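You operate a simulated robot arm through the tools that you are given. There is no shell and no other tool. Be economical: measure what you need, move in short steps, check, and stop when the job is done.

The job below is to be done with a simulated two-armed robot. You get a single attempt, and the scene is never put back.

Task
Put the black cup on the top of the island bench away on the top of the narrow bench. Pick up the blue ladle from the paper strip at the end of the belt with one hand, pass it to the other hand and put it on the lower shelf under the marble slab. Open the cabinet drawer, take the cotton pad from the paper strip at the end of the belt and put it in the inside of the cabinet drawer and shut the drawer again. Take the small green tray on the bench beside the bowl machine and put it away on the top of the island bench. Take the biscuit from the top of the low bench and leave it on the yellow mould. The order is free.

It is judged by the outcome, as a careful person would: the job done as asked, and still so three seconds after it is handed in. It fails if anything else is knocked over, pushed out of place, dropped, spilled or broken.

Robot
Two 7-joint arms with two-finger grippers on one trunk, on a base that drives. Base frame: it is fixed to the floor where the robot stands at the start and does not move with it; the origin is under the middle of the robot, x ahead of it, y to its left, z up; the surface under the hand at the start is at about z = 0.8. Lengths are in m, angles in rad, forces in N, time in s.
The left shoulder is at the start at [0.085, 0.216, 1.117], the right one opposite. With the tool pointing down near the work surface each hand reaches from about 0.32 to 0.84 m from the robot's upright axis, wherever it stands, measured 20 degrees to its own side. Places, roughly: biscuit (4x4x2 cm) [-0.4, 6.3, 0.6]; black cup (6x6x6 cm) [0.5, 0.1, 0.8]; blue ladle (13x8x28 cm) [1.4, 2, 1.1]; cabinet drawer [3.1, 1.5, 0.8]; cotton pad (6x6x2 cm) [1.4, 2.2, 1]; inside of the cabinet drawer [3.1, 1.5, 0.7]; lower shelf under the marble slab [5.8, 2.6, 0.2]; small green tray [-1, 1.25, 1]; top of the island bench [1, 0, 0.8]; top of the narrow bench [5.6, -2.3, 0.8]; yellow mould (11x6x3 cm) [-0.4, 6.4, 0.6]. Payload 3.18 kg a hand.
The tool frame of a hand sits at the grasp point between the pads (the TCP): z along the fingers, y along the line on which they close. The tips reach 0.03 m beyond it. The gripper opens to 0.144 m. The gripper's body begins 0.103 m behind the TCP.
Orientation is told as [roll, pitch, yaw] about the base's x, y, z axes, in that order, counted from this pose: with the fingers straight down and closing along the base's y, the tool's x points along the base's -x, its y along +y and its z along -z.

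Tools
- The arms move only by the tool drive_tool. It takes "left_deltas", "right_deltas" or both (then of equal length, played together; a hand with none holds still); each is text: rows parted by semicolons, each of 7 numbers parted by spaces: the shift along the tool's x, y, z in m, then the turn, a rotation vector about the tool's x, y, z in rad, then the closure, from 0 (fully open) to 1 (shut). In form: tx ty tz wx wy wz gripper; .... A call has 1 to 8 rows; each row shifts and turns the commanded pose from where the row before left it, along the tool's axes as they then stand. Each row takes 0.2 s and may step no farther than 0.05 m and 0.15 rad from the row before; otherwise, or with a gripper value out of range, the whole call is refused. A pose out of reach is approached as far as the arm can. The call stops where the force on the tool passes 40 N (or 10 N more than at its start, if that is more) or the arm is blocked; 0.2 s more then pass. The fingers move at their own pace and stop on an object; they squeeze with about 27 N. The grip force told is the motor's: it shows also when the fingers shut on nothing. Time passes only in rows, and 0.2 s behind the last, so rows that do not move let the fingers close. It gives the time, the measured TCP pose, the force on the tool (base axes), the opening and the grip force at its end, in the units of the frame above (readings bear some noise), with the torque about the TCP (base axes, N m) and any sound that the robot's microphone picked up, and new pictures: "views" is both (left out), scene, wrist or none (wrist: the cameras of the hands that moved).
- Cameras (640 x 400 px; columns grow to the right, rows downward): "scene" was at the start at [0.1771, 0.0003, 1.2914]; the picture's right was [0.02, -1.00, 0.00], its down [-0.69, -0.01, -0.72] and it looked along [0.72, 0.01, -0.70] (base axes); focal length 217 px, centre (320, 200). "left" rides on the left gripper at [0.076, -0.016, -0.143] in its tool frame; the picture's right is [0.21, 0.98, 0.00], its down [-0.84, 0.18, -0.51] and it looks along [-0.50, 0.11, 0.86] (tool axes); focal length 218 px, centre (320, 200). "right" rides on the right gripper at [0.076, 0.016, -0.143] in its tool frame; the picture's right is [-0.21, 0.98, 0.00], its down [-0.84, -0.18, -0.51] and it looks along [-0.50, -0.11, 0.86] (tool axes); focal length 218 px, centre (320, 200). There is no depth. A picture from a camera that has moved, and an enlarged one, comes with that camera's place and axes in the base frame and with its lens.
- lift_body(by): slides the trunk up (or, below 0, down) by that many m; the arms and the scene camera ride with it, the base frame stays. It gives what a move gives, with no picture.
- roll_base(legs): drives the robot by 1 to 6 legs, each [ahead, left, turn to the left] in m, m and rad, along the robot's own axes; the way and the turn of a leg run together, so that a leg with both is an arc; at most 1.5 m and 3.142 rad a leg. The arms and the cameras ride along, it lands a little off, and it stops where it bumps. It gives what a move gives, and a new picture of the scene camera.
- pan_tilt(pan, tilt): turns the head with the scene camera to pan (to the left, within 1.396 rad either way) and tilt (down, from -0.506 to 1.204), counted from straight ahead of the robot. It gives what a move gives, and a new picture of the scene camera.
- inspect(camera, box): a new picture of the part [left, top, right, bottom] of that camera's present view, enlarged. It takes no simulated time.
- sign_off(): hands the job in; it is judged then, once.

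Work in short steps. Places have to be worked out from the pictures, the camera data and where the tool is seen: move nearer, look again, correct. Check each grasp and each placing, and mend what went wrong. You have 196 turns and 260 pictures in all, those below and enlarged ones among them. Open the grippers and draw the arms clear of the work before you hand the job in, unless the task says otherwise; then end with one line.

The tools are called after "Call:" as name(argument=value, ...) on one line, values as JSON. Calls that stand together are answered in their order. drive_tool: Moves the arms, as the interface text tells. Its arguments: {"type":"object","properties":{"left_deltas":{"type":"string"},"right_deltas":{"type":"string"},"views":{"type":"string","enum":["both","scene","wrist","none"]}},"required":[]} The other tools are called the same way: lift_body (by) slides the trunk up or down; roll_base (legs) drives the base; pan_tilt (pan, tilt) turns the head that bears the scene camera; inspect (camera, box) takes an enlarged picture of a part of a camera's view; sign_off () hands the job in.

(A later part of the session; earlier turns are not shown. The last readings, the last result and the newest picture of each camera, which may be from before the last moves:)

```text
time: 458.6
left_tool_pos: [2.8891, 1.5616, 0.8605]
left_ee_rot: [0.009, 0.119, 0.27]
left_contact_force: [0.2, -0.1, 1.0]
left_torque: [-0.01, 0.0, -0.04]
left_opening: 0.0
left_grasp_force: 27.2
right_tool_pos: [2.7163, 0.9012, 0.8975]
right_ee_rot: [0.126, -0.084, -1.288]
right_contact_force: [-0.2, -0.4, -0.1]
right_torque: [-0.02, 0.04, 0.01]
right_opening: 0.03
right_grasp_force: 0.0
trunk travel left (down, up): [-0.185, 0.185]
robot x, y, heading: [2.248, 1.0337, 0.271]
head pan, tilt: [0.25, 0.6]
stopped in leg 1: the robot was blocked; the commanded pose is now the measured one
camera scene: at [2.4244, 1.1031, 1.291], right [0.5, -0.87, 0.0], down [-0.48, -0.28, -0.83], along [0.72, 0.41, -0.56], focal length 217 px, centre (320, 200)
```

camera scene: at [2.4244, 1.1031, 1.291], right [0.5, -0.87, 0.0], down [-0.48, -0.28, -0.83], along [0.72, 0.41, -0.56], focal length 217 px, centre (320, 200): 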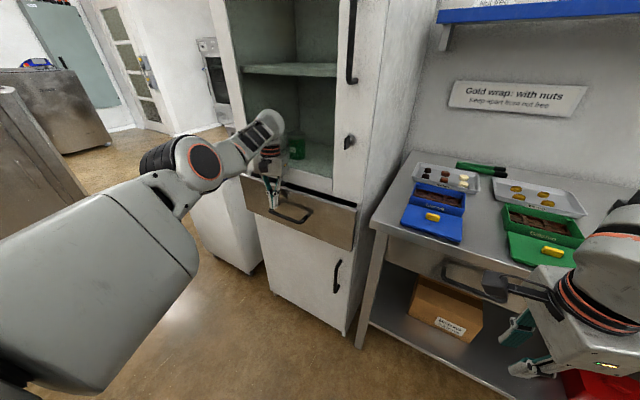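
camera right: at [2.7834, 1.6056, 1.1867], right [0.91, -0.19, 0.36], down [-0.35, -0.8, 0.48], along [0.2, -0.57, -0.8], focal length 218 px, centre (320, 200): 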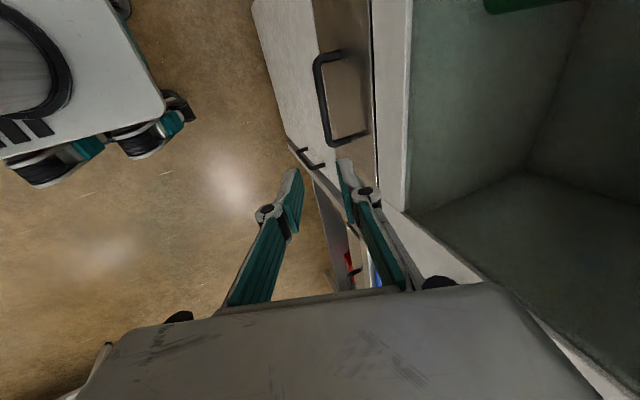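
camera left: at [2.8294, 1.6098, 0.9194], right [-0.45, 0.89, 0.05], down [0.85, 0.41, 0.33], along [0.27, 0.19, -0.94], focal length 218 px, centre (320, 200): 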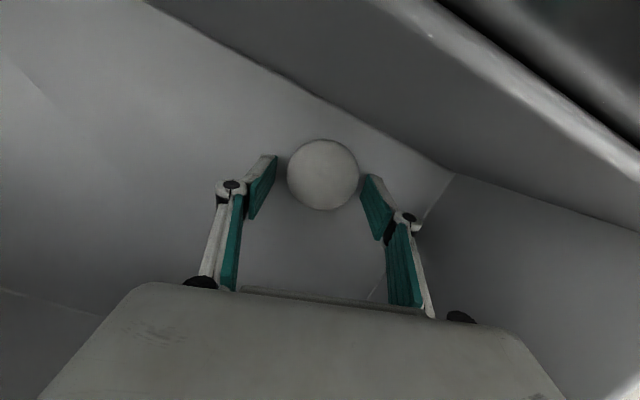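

The drawer is partly closed, and the right hand looks close to the back bench. I'll raise the right hand and continue the push.

Call:
drive_tool(right_deltas="0 -0.02 -0.04 0 0 0 0.79;0 -0.03 -0.035 0 0 0 0.79;0 -0.03 -0.035 0 0 0 0.79;0 -0.03 -0.035 0 0 0 0.79", views="none")

Call:
roll_base(legs=[[0.07, -0.019, 0]])

```text
time: 459.6
left_tool_pos: [2.8893, 1.5601, 0.8605]
left_ee_rot: [0.009, 0.12, 0.268]
left_contact_force: [0.5, -0.4, 0.5]
left_torque: [-0.01, -0.01, -0.02]
left_opening: 0.0
left_grasp_force: 27.4
right_tool_pos: [2.6135, 0.889, 1.0401]
right_ee_rot: [0.123, -0.084, -1.289]
right_contact_force: [-0.1, 0.3, -0.2]
right_torque: [-0.01, -0.01, 0.01]
right_opening: 0.0301
right_grasp_force: 0.1
right hand out of reach, approached as far as the arm can: row 2, 3, 4
trunk travel left (down, up): [-0.185, 0.185]
robot x, y, heading: [2.2498, 1.0367, 0.271]
head pan, tilt: [0.25, 0.6]
```

```text
time: 460.3
left_tool_pos: [2.8886, 1.5613, 0.8615]
left_ee_rot: [0.011, 0.123, 0.271]
left_contact_force: [-1.1, 0.8, -0.3]
left_torque: [0.01, 0.02, -0.04]
left_opening: 0.0
left_grasp_force: 26.7
right_tool_pos: [2.6165, 0.8891, 1.0425]
right_ee_rot: [0.128, -0.082, -1.283]
right_contact_force: [0.6, 0.2, 0.5]
right_torque: [0.0, 0.01, -0.02]
right_opening: 0.0302
right_grasp_force: 0.1
trunk travel left (down, up): [-0.185, 0.185]
robot x, y, heading: [2.2582, 1.0357, 0.283]
head pan, tilt: [0.25, 0.6]
stopped in leg 1: the robot was blocked; the commanded pose is now the measured one
camera scene: at [2.4265, 1.1011, 1.2916], right [0.5, -0.86, 0.0], down [-0.48, -0.28, -0.83], along [0.72, 0.42, -0.56], focal length 217 px, centre (320, 200)
```

scene: 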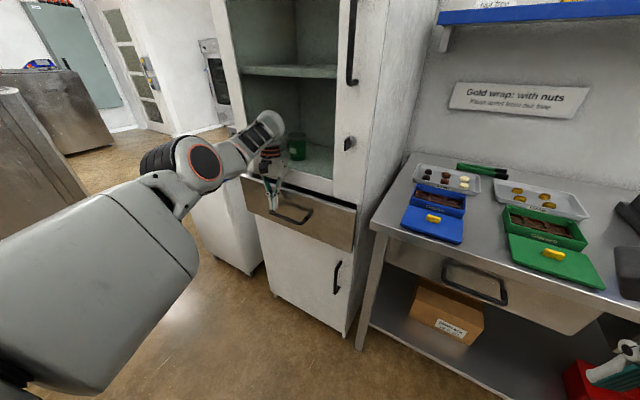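

The left wrist seems to be catching the cabinet's left stile rather than the drawer. I'll back off slightly, shift right 11 cm, and push again.

Call:
roll_base(legs=[[-0.0384, 0.011, 0], [-0.03, -0.106, 0], [0.125, -0.036, 0]])

```text
time: 463.0
left_tool_pos: [2.8848, 1.4564, 0.8542]
left_ee_rot: [0.011, 0.139, 0.277]
left_contact_force: [-0.2, -0.7, 0.1]
left_torque: [0.03, 0.01, -0.01]
left_opening: 0.0
left_grasp_force: 31.0
right_tool_pos: [2.6227, 0.7816, 1.0414]
right_ee_rot: [0.126, -0.084, -1.276]
right_contact_force: [0.8, 0.2, 0.6]
right_torque: [0.0, -0.01, 0.0]
right_opening: 0.0303
right_grasp_force: 0.0
trunk travel left (down, up): [-0.185, 0.185]
robot x, y, heading: [2.2616, 0.9218, 0.292]
head pan, tilt: [0.25, 0.6]
stopped in leg 3: the robot was blocked; the commanded pose is now the measured one
camera scene: at [2.431, 0.992, 1.2916], right [0.51, -0.86, 0.0], down [-0.48, -0.29, -0.83], along [0.71, 0.42, -0.56], focal length 217 px, centre (320, 200)
```

scene: 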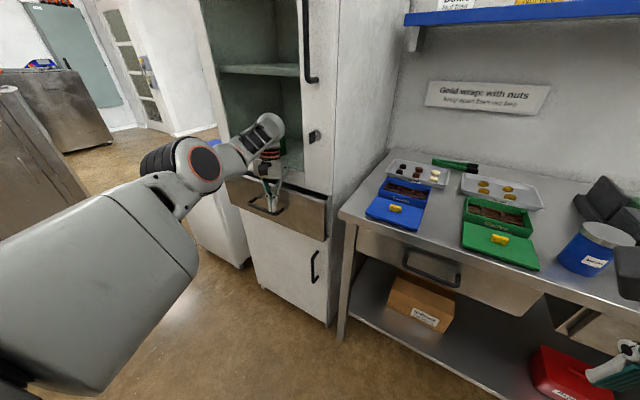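

Something above the fingers (wrist) meets the cabinet face first. I'll back off, tilt the left hand forward so the fingertips lead, and push again.

Call:
roll_base(legs=[[-0.07, 0.02, 0]])

Call:
drive_tool(left_deltas="0 0 0 0 -0.14 0 1;0 0 0 0 -0.14 0 1;0 0 0 0 -0.14 0 1;0 0 0 0 -0.14 0 1", views="scene")

```text
time: 464.0
left_tool_pos: [2.8177, 1.4578, 0.8444]
left_ee_rot: [0.01, 0.152, 0.275]
left_contact_force: [0.6, 1.0, 5.4]
left_torque: [0.04, -0.07, -0.01]
left_opening: 0.0
left_grasp_force: 30.8
right_tool_pos: [2.5586, 0.7841, 1.0389]
right_ee_rot: [0.114, -0.085, -1.277]
right_contact_force: [-0.9, -0.2, 0.0]
right_torque: [-0.02, -0.01, 0.02]
right_opening: 0.0301
right_grasp_force: 0.0
trunk travel left (down, up): [-0.185, 0.185]
robot x, y, heading: [2.1908, 0.9221, 0.283]
head pan, tilt: [0.25, 0.6]
camera scene: at [2.3693, 0.9969, 1.2894], right [0.51, -0.86, 0.0], down [-0.49, -0.29, -0.83], along [0.71, 0.42, -0.56], focal length 217 px, centre (320, 200)
```

scene: 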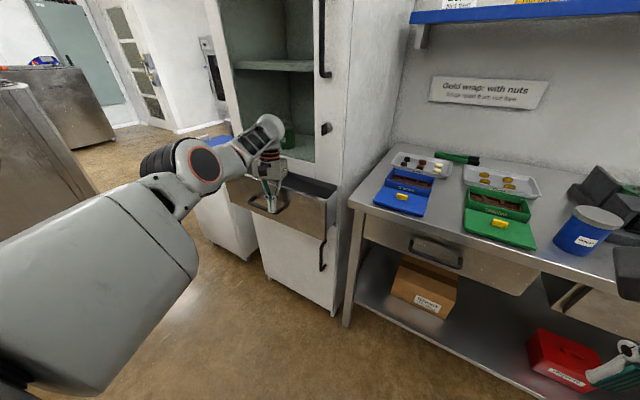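

```text
time: 465.0
left_tool_pos: [2.9392, 1.5051, 0.841]
left_ee_rot: [0.02, -0.375, 0.26]
left_contact_force: [-13.0, -3.1, 6.9]
left_torque: [-0.09, 0.08, -0.1]
left_opening: 0.0
left_grasp_force: 30.6
left hand out of reach, approached as far as the arm can: row 1, 2, 3, 4
right_tool_pos: [2.5595, 0.785, 1.0393]
right_ee_rot: [0.116, -0.088, -1.275]
right_contact_force: [0.3, 0.0, -0.2]
right_torque: [0.0, 0.03, 0.01]
right_opening: 0.0304
right_grasp_force: 0.1
trunk travel left (down, up): [-0.185, 0.185]
robot x, y, heading: [2.1869, 0.9223, 0.288]
head pan, tilt: [0.25, 0.6]
stopped in row 4 (left hand): the force on the tool passed its limit at 53 N (the readings are from after the stop); the commanded pose is now the measured one
camera scene: at [2.3688, 0.9967, 1.2898], right [0.51, -0.86, 0.0], down [-0.49, -0.29, -0.83], along [0.71, 0.42, -0.56], focal length 217 px, centre (320, 200)
```

scene: 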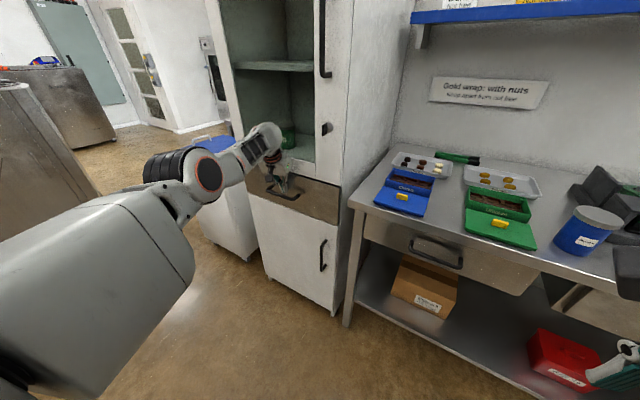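

The tilt pushed the panel and it now looks shut. I'll check by zooming.

Call:
inspect(camera="scene", box=[220, 130, 360, 240])

```text
3.64 times, centred on (290, 185) of scene
camera zoom: at [2.3688, 0.9967, 1.2898], right [0.51, -0.86, 0.0], down [-0.49, -0.29, -0.83], along [0.71, 0.42, -0.56], focal length 788 px, centre (429, 254)
```

zoom: 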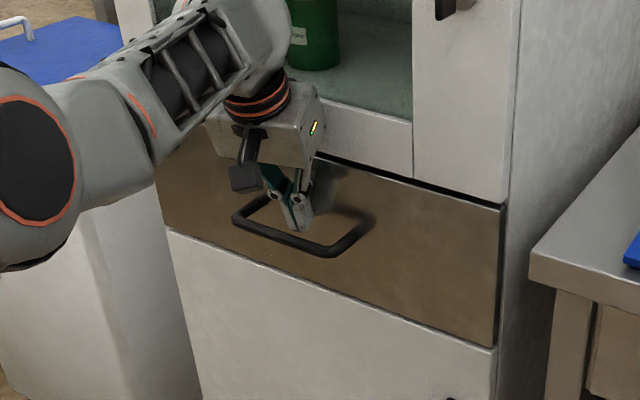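

The drawer is flush shut. I'll lift the left hand straight up out of the handle area, then back away.

Call:
lift_body(by=0.08)

Call:
roll_base(legs=[[-0.3, 0.0, 0]])

Call:
inspect(camera="scene", box=[240, 100, 420, 240])

```text
time: 466.2
left_tool_pos: [2.9404, 1.505, 1.0452]
left_ee_rot: [0.019, -0.533, 0.261]
left_contact_force: [0.7, 0.5, -0.2]
left_torque: [-0.03, -0.01, -0.02]
left_opening: 0.0
left_grasp_force: 31.2
right_tool_pos: [2.56, 0.7851, 1.1177]
right_ee_rot: [0.112, -0.087, -1.279]
right_contact_force: [-0.1, -0.4, -0.1]
right_torque: [0.05, 0.03, -0.01]
right_opening: 0.03
right_grasp_force: 0.0
trunk travel left (down, up): [-0.265, 0.105]
robot x, y, heading: [2.1924, 0.9255, 0.287]
head pan, tilt: [0.25, 0.6]
```

```text
time: 468.3
left_tool_pos: [2.651, 1.4207, 1.0467]
left_ee_rot: [0.02, -0.534, 0.264]
left_contact_force: [-0.6, -0.2, -0.2]
left_torque: [0.02, -0.03, -0.03]
left_opening: 0.0001
left_grasp_force: 30.6
right_tool_pos: [2.2719, 0.7019, 1.1192]
right_ee_rot: [0.115, -0.086, -1.275]
right_contact_force: [0.2, 0.1, 0.4]
right_torque: [-0.01, -0.02, 0.01]
right_opening: 0.0303
right_grasp_force: 0.1
trunk travel left (down, up): [-0.265, 0.105]
robot x, y, heading: [1.9, 0.8384, 0.287]
head pan, tilt: [0.25, 0.6]
camera scene: at [2.0294, 0.8972, 1.3731], right [0.51, -0.86, 0.0], down [-0.49, -0.29, -0.83], along [0.71, 0.42, -0.56], focal length 217 px, centre (320, 200)
```

scene: 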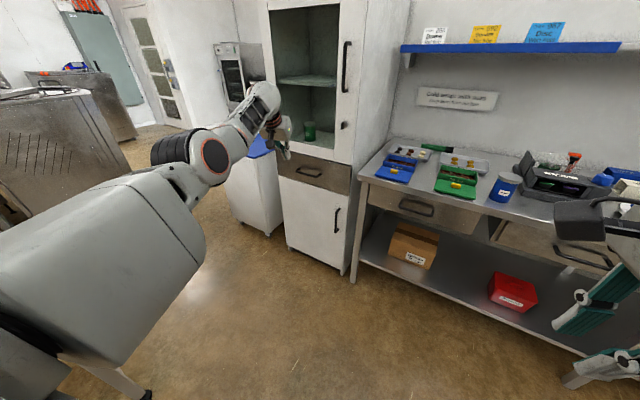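

```text
2.86 times, centred on (330, 170) of scene
camera zoom: at [2.0294, 0.8972, 1.3731], right [0.51, -0.86, 0.0], down [-0.49, -0.29, -0.83], along [0.71, 0.42, -0.56], focal length 619 px, centre (291, 286)
```

zoom: 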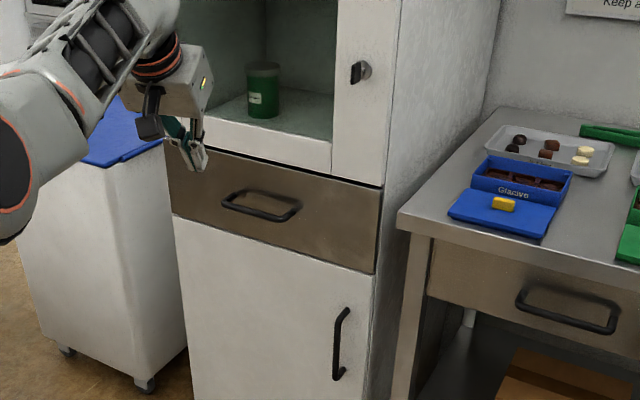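

The drawer is shut and everything around it is in order. Now the green tray: I'll reset the right hand's yaw, raise the trunk, turn and head toward the bowl-machine bench.

Call:
drive_tool(right_deltas="0 0 0 0 0 -0.145 0.3;0 0 0 0 0 -0.145 0.3;0 0 0 0 0 -0.145 0.3;0 0 0 0 0 -0.145 0.3;0 0 0 0 0 -0.145 0.3;0 0 0 0 0 -0.145 0.3;0 0 0 0 0 -0.145 0.3;0 0 0 0 0 -0.145 0.3", left_deltas="0 0 0 0 0.05 0 0.3;0 0 0 0 0.05 0 0.3;0 0 0 0 0.05 0 0.3;0 0 0 0 0.05 0 0.3;0 0 0 0 0.05 0 0.3;0 0 0 0 0.05 0 0.3;0 0 0 0 0.05 0 0.3;0 0 0 0 0.05 0 0.3", views="none")

Call:
drive_tool(right_deltas="0 0 0 0 0 -0.14 0.3;0 0 0 0 0 -0.14 0.3;0 0 0 0 0 -0.12 0.3", views="none")

Call:
lift_body(by=0.08)

Call:
roll_base(legs=[[0.05, 0.25, 0], [0, 0, 2.855], [1.2, 0, 0]])

```text
time: 470.1
left_tool_pos: [2.5183, 1.4847, 1.0229]
left_ee_rot: [0.017, -0.131, 0.272]
left_contact_force: [0.2, -0.4, 0.7]
left_torque: [-0.03, 0.0, 0.03]
left_opening: 0.1008
left_grasp_force: 0.1
left hand out of reach, approached as far as the arm can: row 1, 2, 3, 4, 5, 6, 7, 8
right_tool_pos: [2.2727, 0.7018, 1.1177]
right_ee_rot: [-0.033, -0.138, -0.106]
right_contact_force: [0.1, 0.3, 0.3]
right_torque: [-0.01, 0.03, -0.02]
right_opening: 0.1007
right_grasp_force: 0.0
trunk travel left (down, up): [-0.265, 0.105]
robot x, y, heading: [1.8982, 0.8387, 0.284]
head pan, tilt: [0.25, 0.6]
```

```text
time: 470.9
left_tool_pos: [2.518, 1.4837, 1.0243]
left_ee_rot: [0.018, -0.133, 0.27]
left_contact_force: [-0.1, -0.2, 1.0]
left_torque: [-0.03, 0.01, -0.01]
left_opening: 0.1008
left_grasp_force: 0.1
right_tool_pos: [2.2718, 0.7014, 1.1196]
right_ee_rot: [-0.086, -0.113, 0.298]
right_contact_force: [-0.2, -0.6, 0.1]
right_torque: [-0.03, 0.03, -0.02]
right_opening: 0.1009
right_grasp_force: 0.1
trunk travel left (down, up): [-0.265, 0.105]
robot x, y, heading: [1.9015, 0.8363, 0.289]
head pan, tilt: [0.25, 0.6]
```

```text
time: 472.0
left_tool_pos: [2.5155, 1.4826, 1.1364]
left_ee_rot: [0.019, -0.173, 0.271]
left_contact_force: [0.3, 0.3, 0.0]
left_torque: [0.04, 0.03, -0.01]
left_opening: 0.1006
left_grasp_force: 0.1
right_tool_pos: [2.2727, 0.7, 1.198]
right_ee_rot: [-0.087, -0.113, 0.295]
right_contact_force: [-0.6, 0.4, -0.4]
right_torque: [0.04, 0.04, 0.02]
right_opening: 0.1009
right_grasp_force: 0.0
trunk travel left (down, up): [-0.345, 0.025]
robot x, y, heading: [1.9015, 0.8359, 0.285]
head pan, tilt: [0.25, 0.6]
```

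```text
time: 487.2
left_tool_pos: [-0.0835, 0.6212, 1.1363]
left_ee_rot: [0.019, -0.177, 3.142]
left_contact_force: [0.8, 0.4, -1.0]
left_torque: [0.0, -0.03, -0.01]
left_opening: 0.1007
left_grasp_force: 0.0
right_tool_pos: [0.3592, 1.3092, 1.199]
right_ee_rot: [-0.086, -0.112, -3.117]
right_contact_force: [0.4, 0.3, 0.2]
right_torque: [-0.02, -0.03, -0.03]
right_opening: 0.1009
right_grasp_force: 0.2
trunk travel left (down, up): [-0.345, 0.025]
robot x, y, heading: [0.6776, 1.0782, -3.121]
head pan, tilt: [0.25, 0.6]
camera scene: at [0.5534, 1.0528, 1.4544], right [-0.26, 0.97, 0.0], down [0.55, 0.15, -0.82], along [-0.8, -0.22, -0.57], focal length 217 px, centre (320, 200)
```

scene: 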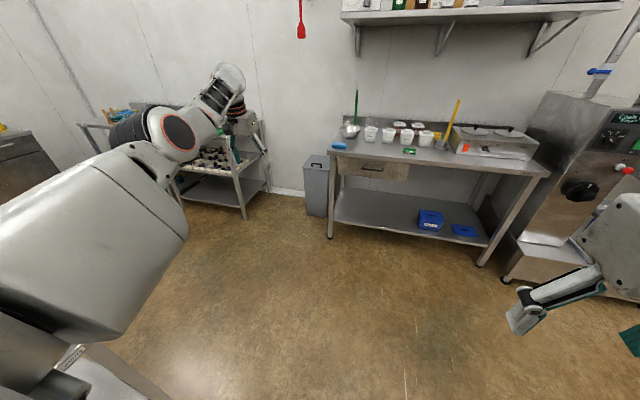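

I can see the bench by the bowl machine, and a small green item at the right place. I'll zoom in.

Call:
inspect(camera="scene", box=[330, 110, 490, 210])

```text
4.00 times, centred on (410, 160) of scene
camera zoom: at [0.5534, 1.0528, 1.4544], right [-0.26, 0.97, 0.0], down [0.55, 0.15, -0.82], along [-0.8, -0.22, -0.57], focal length 867 px, centre (-40, 360)
```

zoom: 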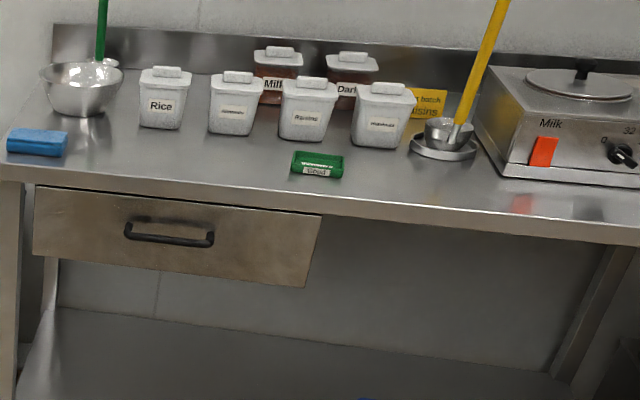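

The green tray is near the bench front at about (−0.97, 1.26). I'll drive closer and view it again.

Call:
roll_base(legs=[[0.9, 0, 0]])

Call:
inspect(camera="right", box=[0, 0, 640, 400])

```text
time: 492.0
left_tool_pos: [-0.9876, 0.6056, 1.1358]
left_ee_rot: [0.02, -0.176, 3.143]
left_contact_force: [-0.4, 0.5, -0.8]
left_torque: [-0.03, -0.01, 0.02]
left_opening: 0.1007
left_grasp_force: 0.0
right_tool_pos: [-0.5436, 1.2953, 1.1985]
right_ee_rot: [-0.085, -0.113, -3.118]
right_contact_force: [0.3, 0.7, -0.1]
right_torque: [-0.01, -0.03, 0.04]
right_opening: 0.1005
right_grasp_force: 0.0
trunk travel left (down, up): [-0.345, 0.025]
robot x, y, heading: [-0.2268, 1.0633, -3.132]
head pan, tilt: [0.25, 0.6]
camera scene: at [-0.3502, 1.0389, 1.4544], right [-0.26, 0.97, 0.0], down [0.55, 0.15, -0.82], along [-0.8, -0.22, -0.57], focal length 217 px, centre (320, 200)
```

scene: 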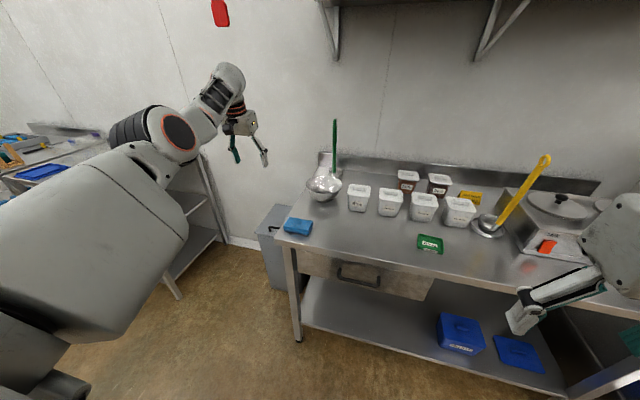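

```text
1.00 times, centred on (320, 200) of right (not enlarged: the box is as wide or as high as the picture)
camera zoom: at [-0.4509, 1.2684, 1.3308], right [-0.19, -0.98, -0.06], down [-0.78, 0.12, 0.61], along [-0.59, 0.16, -0.79], focal length 218 px, centre (320, 200)
```

zoom: 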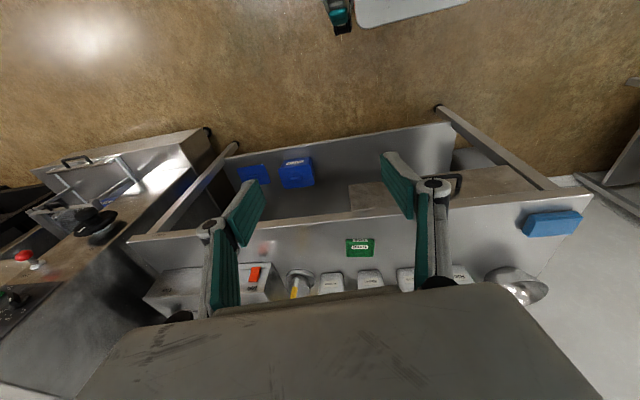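

The tray is at (−0.986, 1.272), top near z=0.89. I'll move closer, level the right hand and go above it.

Call:
roll_base(legs=[[0.15, 0, 0]])

Call:
drive_tool(right_deltas="-0.04 0.003 0.01 -0.0425 0.0565 0 0;-0.04 0.003 0.01 -0.0425 0.0565 0 0;-0.04 0.003 0.025 0 0 0 0;-0.04 0.003 0.025 0 0 0 0;-0.04 0.003 0.025 0 0 0 0;-0.04 0.003 0.025 0 0 0 0;-0.04 0.003 0.025 0 0 0 0;-0.01 0 0.035 0 0 0 0", views="wrist")

```text
time: 493.4
left_tool_pos: [-1.1372, 0.6033, 1.1363]
left_ee_rot: [0.019, -0.174, 3.141]
left_contact_force: [-0.3, 1.0, 0.1]
left_torque: [-0.02, -0.03, 0.01]
left_opening: 0.1005
left_grasp_force: 0.1
right_tool_pos: [-0.694, 1.2933, 1.1977]
right_ee_rot: [-0.087, -0.114, -3.118]
right_contact_force: [-1.2, -0.1, -0.8]
right_torque: [0.0, -0.08, 0.01]
right_opening: 0.1008
right_grasp_force: 0.0
trunk travel left (down, up): [-0.345, 0.025]
robot x, y, heading: [-0.3731, 1.0586, -3.131]
head pan, tilt: [0.25, 0.6]
camera scene: at [-0.5004, 1.0366, 1.4543], right [-0.26, 0.96, 0.0], down [0.55, 0.15, -0.82], along [-0.8, -0.22, -0.57], focal length 217 px, centre (320, 200)
```

scene: 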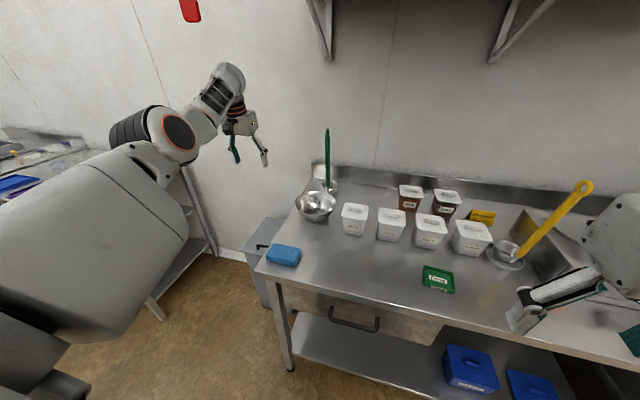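

```text
time: 495.1
left_tool_pos: [-1.1357, 0.6036, 1.1366]
left_ee_rot: [0.02, -0.176, 3.142]
left_contact_force: [-0.1, 0.7, -0.4]
left_torque: [-0.05, -0.01, -0.02]
left_opening: 0.1008
left_grasp_force: 0.0
right_tool_pos: [-0.9856, 1.2675, 1.0257]
right_ee_rot: [0.002, -0.002, -3.124]
right_contact_force: [0.7, 0.0, 0.2]
right_torque: [-0.02, -0.03, -0.01]
right_opening: 0.1439
right_grasp_force: 0.0
trunk travel left (down, up): [-0.345, 0.025]
robot x, y, heading: [-0.373, 1.0607, -3.128]
head pan, tilt: [0.25, 0.6]
camera right: at [-0.9081, 1.2527, 1.1687], right [-0.19, -0.98, 0.0], down [-0.85, 0.16, 0.51], along [-0.5, 0.1, -0.86], focal length 218 px, centre (320, 200)
```

right: 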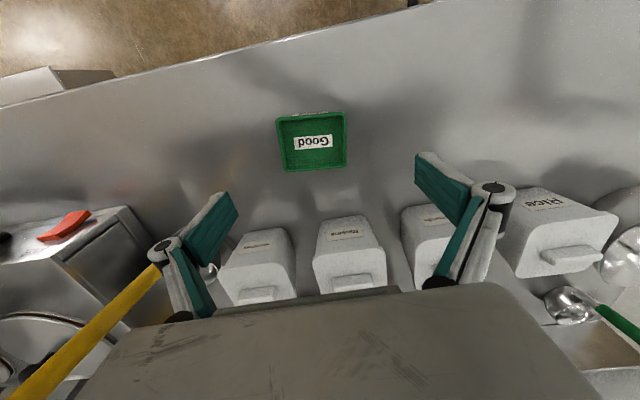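

I'm over the tray at (−0.982, 1.279). I'll descend and grip it across its width.

Call:
drive_tool(right_deltas="0.004 -0.011 0.04 0 0 0 0;0 0 0.04 0 0 0 0;0 0 0.03 0 0 0 0;0 0 0.008 0 0 0 0.1", views="none")

```text
time: 496.1
left_tool_pos: [-1.1352, 0.6041, 1.1358]
left_ee_rot: [0.02, -0.175, 3.141]
left_contact_force: [0.1, 0.0, 0.3]
left_torque: [0.0, -0.01, 0.01]
left_opening: 0.1006
left_grasp_force: 0.0
right_tool_pos: [-0.9808, 1.2766, 0.908]
right_ee_rot: [0.001, -0.001, -3.124]
right_contact_force: [0.9, -0.5, 0.4]
right_torque: [-0.03, -0.01, -0.01]
right_opening: 0.1297
right_grasp_force: 0.1
trunk travel left (down, up): [-0.345, 0.025]
robot x, y, heading: [-0.3751, 1.0609, -3.126]
head pan, tilt: [0.25, 0.6]
```

No contact yet, so I'll go slightly lower and close.

Call:
drive_tool(right_deltas="0 0 0.006 0 0 0 0.1;0 0 0.004 0 0 0 0.1;0 0 0 0 0 0 1;0 0 0 0 0 0 1;0 0 0 0 0 0 1", views="wrist")

```text
time: 497.0
left_tool_pos: [-1.1362, 0.6047, 1.1377]
left_ee_rot: [0.019, -0.179, 3.139]
left_contact_force: [-0.4, -0.4, -0.5]
left_torque: [0.0, -0.03, -0.01]
left_opening: 0.1009
left_grasp_force: 0.1
right_tool_pos: [-0.9849, 1.2789, 0.9066]
right_ee_rot: [0.004, -0.015, -3.133]
right_contact_force: [8.8, 2.5, 21.2]
right_torque: [1.12, -0.48, -0.49]
right_opening: 0.087
right_grasp_force: 27.3
trunk travel left (down, up): [-0.345, 0.025]
robot x, y, heading: [-0.3732, 1.0617, -3.125]
head pan, tilt: [0.25, 0.6]
stopped in row 4 (right hand): the force on the tool passed its limit at 47 N (the readings are from after the stop); the commanded pose is now the measured one
camera right: at [-0.9058, 1.2635, 1.0494], right [-0.2, -0.98, 0.01], down [-0.84, 0.17, 0.52], along [-0.51, 0.1, -0.85], focal length 218 px, centre (320, 200)
```

right: 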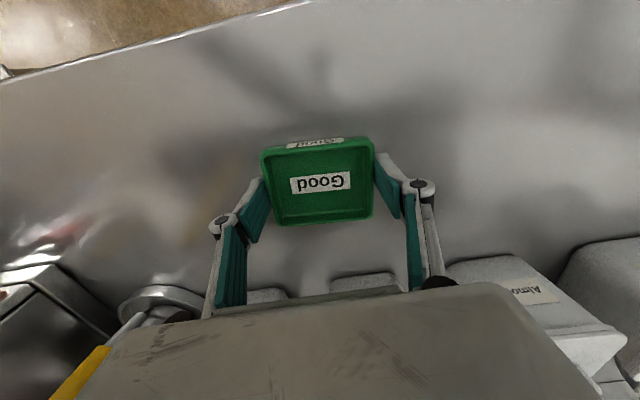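

The tray is gripped across its width. I'll lift it gently and check.

Call:
drive_tool(right_deltas="0 0 -0.005 0 0 0 1;0 0 -0.02 0 0 0 1;0 0 -0.03 0 0 0 1;0 0 -0.04 0 0 0 1;0 0 -0.045 0 0 0 1;0 0 -0.045 0 0 0 1;0 0 -0.045 0 0 0 1;0.03 0 -0.035 0 0 0 1", views="wrist")

```text
time: 498.8
left_tool_pos: [-1.1354, 0.605, 1.138]
left_ee_rot: [0.018, -0.178, 3.141]
left_contact_force: [1.1, 0.8, -0.1]
left_torque: [-0.04, 0.03, -0.03]
left_opening: 0.101
left_grasp_force: 0.1
right_tool_pos: [-0.9489, 1.2804, 1.1697]
right_ee_rot: [0.002, -0.016, -3.129]
right_contact_force: [0.0, 0.3, -0.4]
right_torque: [0.01, 0.03, -0.01]
right_opening: 0.0867
right_grasp_force: 27.0
trunk travel left (down, up): [-0.345, 0.025]
robot x, y, heading: [-0.3735, 1.0618, -3.123]
head pan, tilt: [0.25, 0.6]
camera right: at [-0.8702, 1.265, 1.3128], right [-0.19, -0.98, 0.01], down [-0.84, 0.17, 0.52], along [-0.51, 0.1, -0.85], focal length 218 px, centre (320, 200)
```

right: 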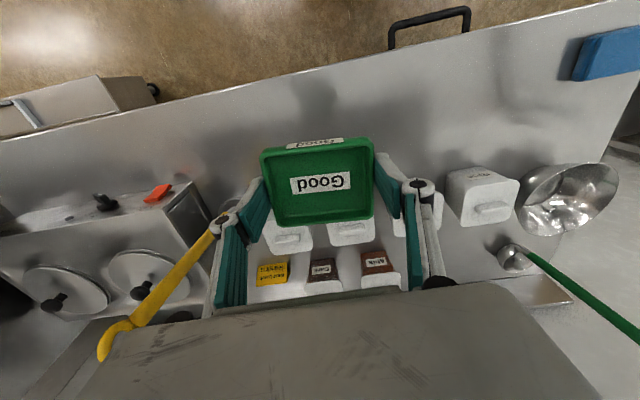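

The tray is held level. I'll back into the open lane, turn right to face the island, and come to its near side.

Call:
roll_base(legs=[[-0.6, 0, 0], [0, 0, -3.14], [-0.4, 0, 0], [0, -0.5, 0]])

Call:
pan_tilt(pan=-0.3, tilt=0.7)

```text
time: 516.2
left_tool_pos: [0.5898, 1.014, 1.1368]
left_ee_rot: [0.019, -0.176, -0.031]
left_contact_force: [-0.3, 0.2, 0.8]
left_torque: [0.0, 0.03, 0.0]
left_opening: 0.1003
left_grasp_force: 0.1
right_tool_pos: [0.3851, 0.3436, 1.1692]
right_ee_rot: [0.002, -0.014, -0.017]
right_contact_force: [-0.1, 0.7, -0.9]
right_torque: [0.02, -0.01, 0.02]
right_opening: 0.085
right_grasp_force: 26.9
trunk travel left (down, up): [-0.345, 0.025]
robot x, y, heading: [-0.1892, 0.5759, -0.016]
head pan, tilt: [0.25, 0.6]
camera scene: at [-0.0616, 0.5974, 1.4544], right [0.23, -0.97, 0.0], down [-0.55, -0.13, -0.83], along [0.8, 0.19, -0.56], focal length 217 px, centre (320, 200)
```

scene: 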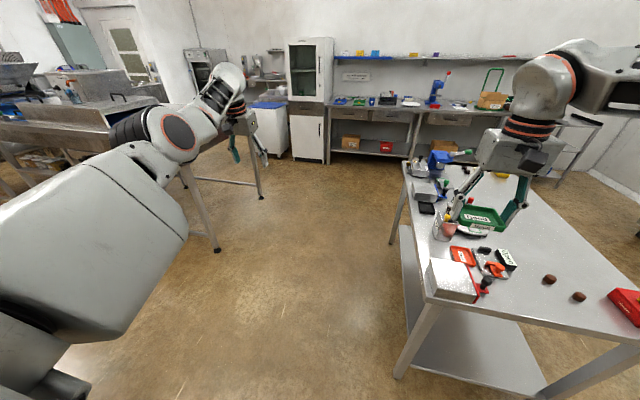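

```text
time: 517.2
left_tool_pos: [0.5904, 1.0129, 1.1359]
left_ee_rot: [0.018, -0.176, -0.031]
left_contact_force: [0.6, -0.5, 0.1]
left_torque: [0.01, -0.01, 0.0]
left_opening: 0.1009
left_grasp_force: 0.1
right_tool_pos: [0.3839, 0.3444, 1.1697]
right_ee_rot: [0.002, -0.014, -0.016]
right_contact_force: [0.0, -0.1, -0.4]
right_torque: [0.0, 0.0, 0.02]
right_opening: 0.085
right_grasp_force: 26.9
trunk travel left (down, up): [-0.345, 0.025]
robot x, y, heading: [-0.1849, 0.5779, -0.016]
head pan, tilt: [-0.3, 0.7]
camera scene: at [-0.0668, 0.5507, 1.4458], right [-0.31, -0.95, 0.0], down [-0.61, 0.2, -0.77], along [0.73, -0.24, -0.64], focal length 217 px, centre (320, 200)
```

scene: 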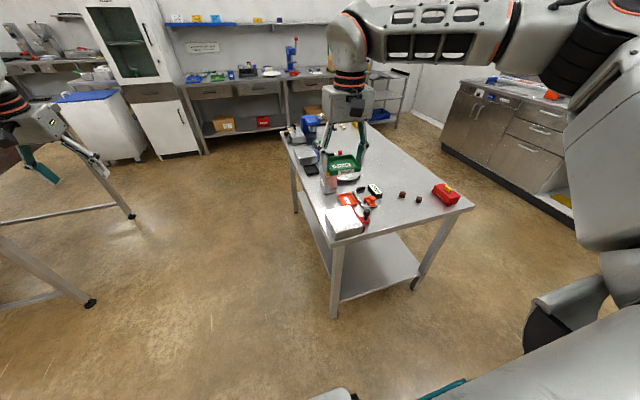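

The spot (0.475, 0.02) where the cup used to be is free. I'll move the base so the tray is over it, then descend.

Call:
roll_base(legs=[[0.095, -0.32, 0.016]])

Call:
drive_tool(right_deltas="0 0 0.045 0 0 0 1;0 0 0.045 0 0 0 1;0 0 0.045 0 0 0 1;0 0 0.045 0 0 0 1;0 0 0.045 0 0 0 1", views="both")

```text
time: 520.5
left_tool_pos: [0.6762, 0.7053, 1.1366]
left_ee_rot: [0.019, -0.175, -0.015]
left_contact_force: [0.7, 0.5, -0.5]
left_torque: [0.01, -0.01, -0.03]
left_opening: 0.1011
left_grasp_force: 0.2
right_tool_pos: [0.4811, 0.0315, 1.1692]
right_ee_rot: [0.002, -0.014, -0.001]
right_contact_force: [-0.3, -0.2, -0.6]
right_torque: [0.01, -0.01, 0.06]
right_opening: 0.0847
right_grasp_force: 27.1
trunk travel left (down, up): [-0.345, 0.025]
robot x, y, heading: [-0.0955, 0.2617, -0.0]
head pan, tilt: [-0.3, 0.7]
camera scene: at [0.0269, 0.2326, 1.4458], right [-0.3, -0.96, 0.0], down [-0.62, 0.19, -0.76], along [0.73, -0.23, -0.64], focal length 217 px, centre (320, 200)
```

scene: 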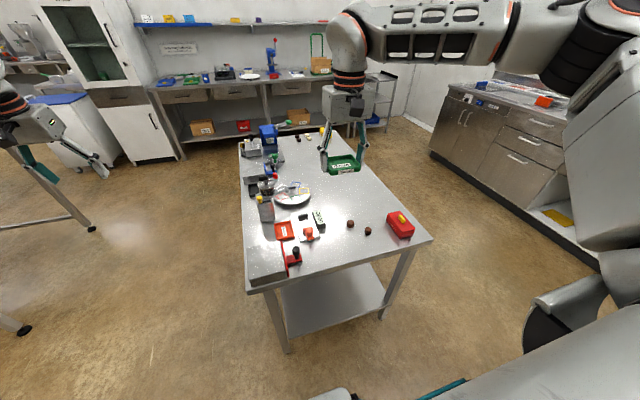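

```text
time: 521.7
left_tool_pos: [0.6763, 0.7043, 1.1359]
left_ee_rot: [0.019, -0.176, -0.015]
left_contact_force: [-0.2, 0.0, -0.3]
left_torque: [0.02, 0.03, 0.0]
left_opening: 0.1009
left_grasp_force: 0.1
right_tool_pos: [0.4858, 0.0335, 0.9441]
right_ee_rot: [0.0, -0.014, -0.001]
right_contact_force: [0.3, -0.5, -0.8]
right_torque: [0.0, 0.0, 0.01]
right_opening: 0.0845
right_grasp_force: 27.1
trunk travel left (down, up): [-0.345, 0.025]
robot x, y, heading: [-0.0922, 0.2551, -0.001]
head pan, tilt: [-0.3, 0.7]
camera scene: at [0.0275, 0.2325, 1.4457], right [-0.3, -0.96, 0.0], down [-0.62, 0.19, -0.76], along [0.73, -0.23, -0.64], focal length 217 px, centre (320, 200)
camera right: at [0.4061, 0.0491, 1.0863], right [0.21, 0.98, 0.01], down [0.83, -0.18, 0.52], along [0.51, -0.1, -0.85], focal length 218 px, centre (320, 200)
```

scene: 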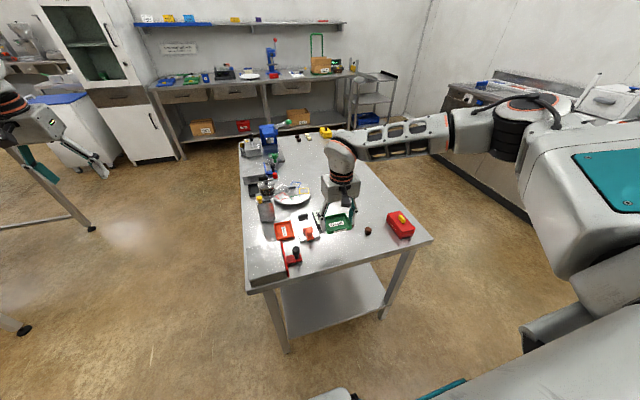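
right: 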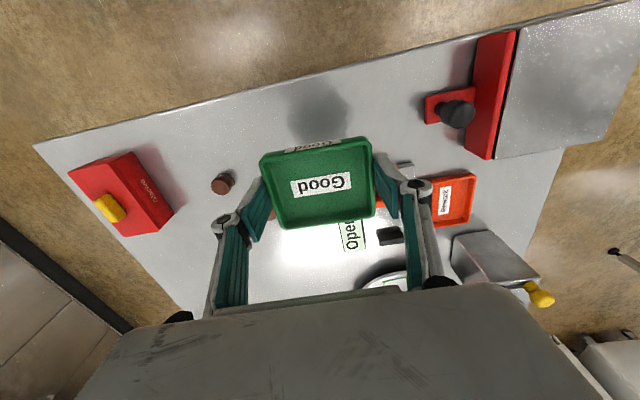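

The landing zone is clear. I'll shift 1 cm nearer and lower to contact.

Call:
drive_tool(right_deltas="0.012 0 0.035 0 0 0 1;0 0 0.04 0 0 0 1;0 0 0.02 0 0 0 1;0 0 0.01 0 0 0 1;0 0 0.004 0 0 0 1", views="none")

```text
time: 522.9
left_tool_pos: [0.6766, 0.706, 1.1378]
left_ee_rot: [0.019, -0.177, -0.014]
left_contact_force: [-0.1, 0.0, -0.2]
left_torque: [-0.01, -0.01, -0.07]
left_opening: 0.1011
left_grasp_force: 0.0
right_tool_pos: [0.4731, 0.0334, 0.8344]
right_ee_rot: [0.001, -0.013, 0.0]
right_contact_force: [-0.6, -0.1, 0.2]
right_torque: [0.02, 0.0, 0.01]
right_opening: 0.0847
right_grasp_force: 27.1
trunk travel left (down, up): [-0.345, 0.025]
robot x, y, heading: [-0.0958, 0.2598, -0.001]
head pan, tilt: [-0.3, 0.7]
```

Call:
drive_tool(right_deltas="0 0 0.003 0 0 0 1;0 0 0.003 0 0 0 1", views="none")

```text
time: 523.5
left_tool_pos: [0.6752, 0.7062, 1.1367]
left_ee_rot: [0.02, -0.175, -0.016]
left_contact_force: [0.8, 0.1, -0.3]
left_torque: [0.01, -0.01, 0.0]
left_opening: 0.1005
left_grasp_force: 0.0
right_tool_pos: [0.4743, 0.0337, 0.8288]
right_ee_rot: [0.001, -0.015, 0.0]
right_contact_force: [-0.2, 0.1, -1.3]
right_torque: [0.02, 0.02, -0.02]
right_opening: 0.0844
right_grasp_force: 27.0
trunk travel left (down, up): [-0.345, 0.025]
robot x, y, heading: [-0.0951, 0.2592, 0.0]
head pan, tilt: [-0.3, 0.7]
```

No contact yet, so I'll creep down further.

Call:
drive_tool(right_deltas="0 0 0.003 0 0 0 1;0 0 0.003 0 0 0 1;0 0 0.003 0 0 0 1", views="wrist")

```text
time: 524.3
left_tool_pos: [0.6755, 0.7053, 1.1374]
left_ee_rot: [0.019, -0.178, -0.017]
left_contact_force: [1.5, -0.6, -0.6]
left_torque: [-0.01, 0.04, 0.0]
left_opening: 0.1008
left_grasp_force: 0.1
right_tool_pos: [0.4765, 0.0333, 0.827]
right_ee_rot: [0.004, -0.02, -0.007]
right_contact_force: [-9.5, -2.7, 22.2]
right_torque: [-1.1, 0.53, -0.44]
right_opening: 0.0847
right_grasp_force: 27.7
trunk travel left (down, up): [-0.345, 0.025]
robot x, y, heading: [-0.0939, 0.2574, -0.002]
head pan, tilt: [-0.3, 0.7]
stopped in row 3 (right hand): the force on the tool passed its limit at 44 N (the readings are from after the stop); the commanded pose is now the measured one
camera right: at [0.3967, 0.0496, 0.9696], right [0.22, 0.98, 0.01], down [0.83, -0.19, 0.52], along [0.51, -0.11, -0.85], focal length 218 px, centre (320, 200)
```

right: 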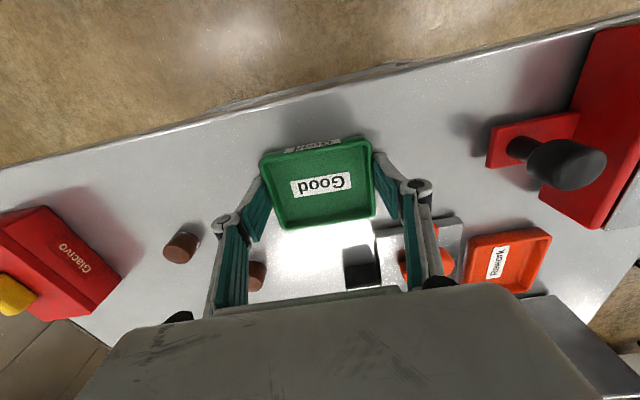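

Contact with the bench. I'll release with a small opening and lift.

Call:
drive_tool(right_deltas="0 0 -0.002 0 0 0 0.3;0 0 0 0 0 0 0.28;0 0 -0.02 0 0 0 0.28;0 0 -0.04 0 0 0 0.28;0 0 -0.045 0 0 0 0.28;0 0 -0.045 0 0 0 0.28;0 0 -0.045 0 0 0 0.28;0 0 -0.045 0 0 0 0.28", views="wrist")

```text
time: 526.1
left_tool_pos: [0.6748, 0.7049, 1.1368]
left_ee_rot: [0.02, -0.179, -0.015]
left_contact_force: [-0.2, -0.2, 0.2]
left_torque: [-0.02, -0.06, -0.01]
left_opening: 0.1006
left_grasp_force: 0.0
right_tool_pos: [0.4709, 0.0338, 1.0682]
right_ee_rot: [0.003, -0.021, -0.003]
right_contact_force: [0.0, 0.5, 1.3]
right_torque: [-0.06, 0.01, 0.0]
right_opening: 0.1037
right_grasp_force: 0.1
trunk travel left (down, up): [-0.345, 0.025]
robot x, y, heading: [-0.0953, 0.2583, 0.001]
head pan, tilt: [-0.3, 0.7]
camera right: at [0.3922, 0.049, 1.2098], right [0.21, 0.98, 0.01], down [0.83, -0.18, 0.52], along [0.51, -0.11, -0.85], focal length 218 px, centre (320, 200)
```

right: 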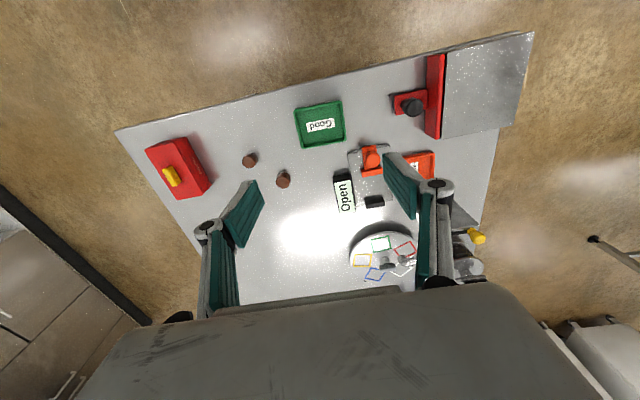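

The tray is placed nicely. Now the biscuit: I'll raise the right hand and move to the lane, facing +y.

Call:
drive_tool(right_deltas="0 0 -0.045 0 0 0 0;0 0 -0.045 0 0 0 0", views="none")

Call:
roll_base(legs=[[-0.1, 0.4, 0], [0.3, 0.4, 0], [0, 0, 1.571]])

Call:
pan_tilt(pan=0.1, tilt=0.4)

```text
time: 526.7
left_tool_pos: [0.676, 0.7058, 1.1363]
left_ee_rot: [0.02, -0.175, -0.015]
left_contact_force: [0.7, 0.4, 0.0]
left_torque: [-0.02, 0.01, 0.04]
left_opening: 0.1007
left_grasp_force: 0.1
right_tool_pos: [0.4705, 0.0339, 1.1567]
right_ee_rot: [0.001, -0.019, -0.002]
right_contact_force: [0.0, -1.0, -0.2]
right_torque: [0.01, -0.03, -0.03]
right_opening: 0.1439
right_grasp_force: 0.0
trunk travel left (down, up): [-0.345, 0.025]
robot x, y, heading: [-0.0951, 0.2591, -0.002]
head pan, tilt: [-0.3, 0.7]
```

```text
time: 538.3
left_tool_pos: [-0.3391, 1.8317, 1.1368]
left_ee_rot: [0.02, -0.176, 1.551]
left_contact_force: [-0.7, 0.1, 0.4]
left_torque: [-0.02, 0.01, 0.0]
left_opening: 0.1009
left_grasp_force: 0.0
right_tool_pos: [0.331, 1.6249, 1.1566]
right_ee_rot: [0.003, -0.019, 1.566]
right_contact_force: [0.4, 0.1, 0.2]
right_torque: [0.0, -0.02, 0.01]
right_opening: 0.1441
right_grasp_force: 0.1
trunk travel left (down, up): [-0.345, 0.025]
robot x, y, heading: [0.1045, 1.0645, 1.567]
head pan, tilt: [-0.3, 0.7]
camera scene: at [0.1302, 1.1799, 1.4458], right [0.95, -0.3, 0.0], down [-0.19, -0.61, -0.76], along [0.23, 0.73, -0.64], focal length 217 px, centre (320, 200)
```

scene: 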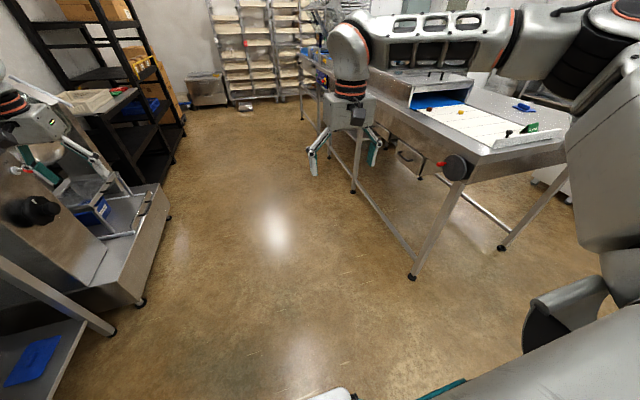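

```text
time: 539.1
left_tool_pos: [-0.338, 1.8323, 1.1363]
left_ee_rot: [0.019, -0.176, 1.553]
left_contact_force: [0.1, 0.1, 0.5]
left_torque: [-0.01, 0.01, 0.01]
left_opening: 0.1007
left_grasp_force: 0.1
right_tool_pos: [0.3322, 1.6252, 1.1571]
right_ee_rot: [0.003, -0.019, 1.566]
right_contact_force: [0.5, 0.3, 0.2]
right_torque: [0.0, 0.01, -0.02]
right_opening: 0.1442
right_grasp_force: 0.1
trunk travel left (down, up): [-0.345, 0.025]
robot x, y, heading: [0.1082, 1.0593, 1.568]
head pan, tilt: [0.099, 0.4]
camera scene: at [0.0962, 1.1911, 1.4726], right [1.0, 0.1, 0.0], down [0.04, -0.39, -0.92], along [-0.09, 0.92, -0.39], focal length 217 px, centre (320, 200)
```

scene: 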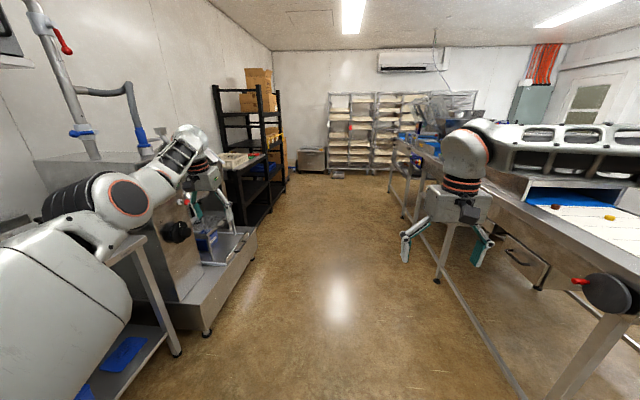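

The corridor to the low bench is clear. I'll drive up to about y=4.9 and look.

Call:
roll_base(legs=[[1.4, -0.08, 0], [1.4, 0, 0], [1.05, 0, 0]])

Call:
pan_tilt(pan=0.3, tilt=0.6)

```text
time: 557.7
left_tool_pos: [-0.2121, 5.6826, 1.1362]
left_ee_rot: [0.02, -0.176, 1.538]
left_contact_force: [0.2, 1.0, -0.3]
left_torque: [-0.03, -0.03, -0.01]
left_opening: 0.101
left_grasp_force: 0.0
right_tool_pos: [0.4554, 5.4655, 1.1566]
right_ee_rot: [0.004, -0.019, 1.551]
right_contact_force: [0.7, 0.4, -0.4]
right_torque: [-0.02, -0.01, -0.01]
right_opening: 0.1442
right_grasp_force: 0.0
trunk travel left (down, up): [-0.345, 0.025]
robot x, y, heading: [0.2198, 4.9055, 1.556]
head pan, tilt: [0.099, 0.4]
camera scene: at [0.2136, 5.0355, 1.4726], right [1.0, 0.08, 0.0], down [0.03, -0.39, -0.92], along [-0.08, 0.92, -0.39], focal length 217 px, centre (320, 200)
```

scene: 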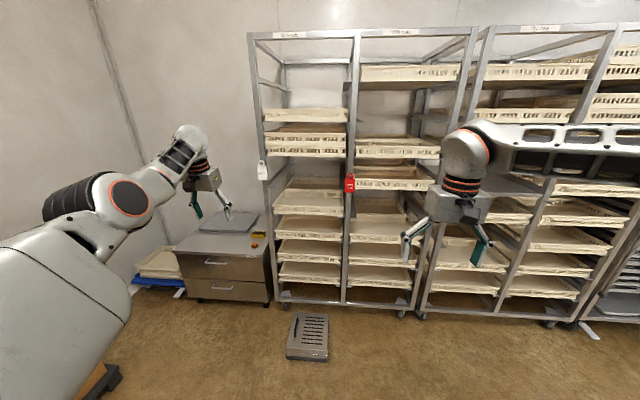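

```text
time: 558.4
left_tool_pos: [-0.2119, 5.6816, 1.1382]
left_ee_rot: [0.019, -0.176, 1.536]
left_contact_force: [0.2, -0.5, -0.6]
left_torque: [-0.01, 0.01, 0.02]
left_opening: 0.1009
left_grasp_force: 0.0
right_tool_pos: [0.4556, 5.4663, 1.1569]
right_ee_rot: [0.003, -0.021, 1.552]
right_contact_force: [-0.3, -0.1, 0.7]
right_torque: [0.01, 0.01, 0.01]
right_opening: 0.1438
right_grasp_force: 0.0
trunk travel left (down, up): [-0.345, 0.025]
robot x, y, heading: [0.2252, 4.908, 1.557]
head pan, tilt: [0.3, 0.6]
camera scene: at [0.1966, 5.0277, 1.4545], right [0.96, 0.28, 0.0], down [0.16, -0.54, -0.83], along [-0.23, 0.79, -0.56], focal length 217 px, centre (320, 200)
```

scene: 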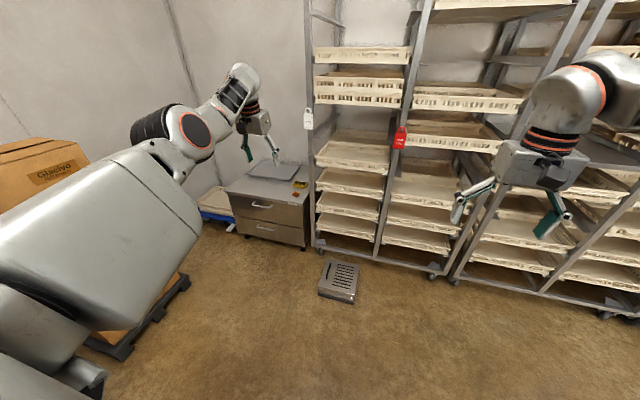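

I see the low cabinet with the yellow mould and biscuit. I'll zoom in.

Call:
inspect(camera="scene", box=[225, 150, 325, 230])

```text
5.00 times, centred on (275, 190) of scene
camera zoom: at [0.1966, 5.0277, 1.4545], right [0.96, 0.28, 0.0], down [0.16, -0.54, -0.83], along [-0.23, 0.79, -0.56], focal length 1084 px, centre (545, 250)
```

zoom: 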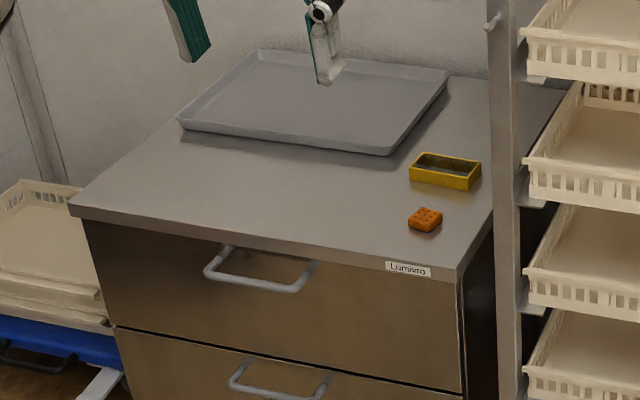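

Biscuit at about (−0.338, 6.245), mould at (−0.357, 6.376), with the bench top near z=0.6. I'll shift the right hand inward (the rack is close on the right), then approach.

Call:
drive_tool(right_deltas="0 0.045 0 0 0 0 0.3;0 0.045 0 0 0 0 0.3;0 0.045 0 0 0 0 0.3;0 0.015 0 0 0 0 0.3", views="none")

Call:
roll_base(legs=[[0, 0.645, 0.012], [0.55, 0, 0]])

```text
time: 559.4
left_tool_pos: [-0.2117, 5.6803, 1.1372]
left_ee_rot: [0.021, -0.175, 1.537]
left_contact_force: [0.4, -0.2, -0.5]
left_torque: [-0.04, 0.02, -0.03]
left_opening: 0.1008
left_grasp_force: 0.2
right_tool_pos: [0.3064, 5.4691, 1.1574]
right_ee_rot: [0.002, -0.019, 1.549]
right_contact_force: [0.3, -0.9, 0.0]
right_torque: [0.03, 0.03, 0.0]
right_opening: 0.1007
right_grasp_force: 0.0
trunk travel left (down, up): [-0.345, 0.025]
robot x, y, heading: [0.2153, 4.9039, 1.553]
head pan, tilt: [0.3, 0.6]
```

```text
time: 568.3
left_tool_pos: [-0.8544, 6.2358, 1.136]
left_ee_rot: [0.02, -0.177, 1.546]
left_contact_force: [0.5, 0.1, -0.3]
left_torque: [0.0, 0.05, 0.01]
left_opening: 0.1007
left_grasp_force: 0.0
right_tool_pos: [-0.3362, 6.0288, 1.1573]
right_ee_rot: [0.004, -0.018, 1.558]
right_contact_force: [-0.9, 0.2, -0.2]
right_torque: [-0.02, 0.02, 0.01]
right_opening: 0.101
right_grasp_force: 0.1
trunk travel left (down, up): [-0.345, 0.025]
robot x, y, heading: [-0.4136, 5.46, 1.562]
head pan, tilt: [0.3, 0.6]
camera scene: at [-0.4415, 5.5852, 1.4544], right [0.96, 0.29, 0.0], down [0.16, -0.54, -0.82], along [-0.24, 0.79, -0.57], focal length 217 px, centre (320, 200)
```

scene: 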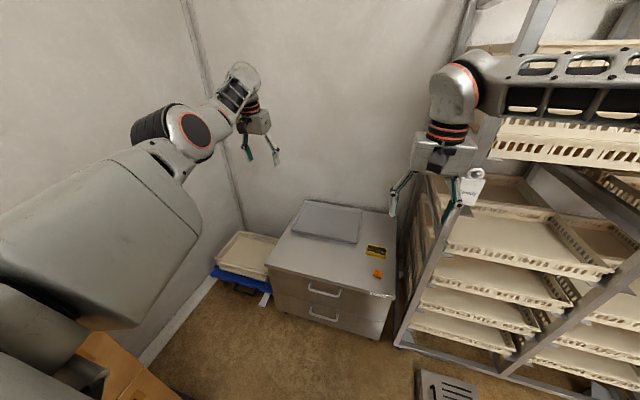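

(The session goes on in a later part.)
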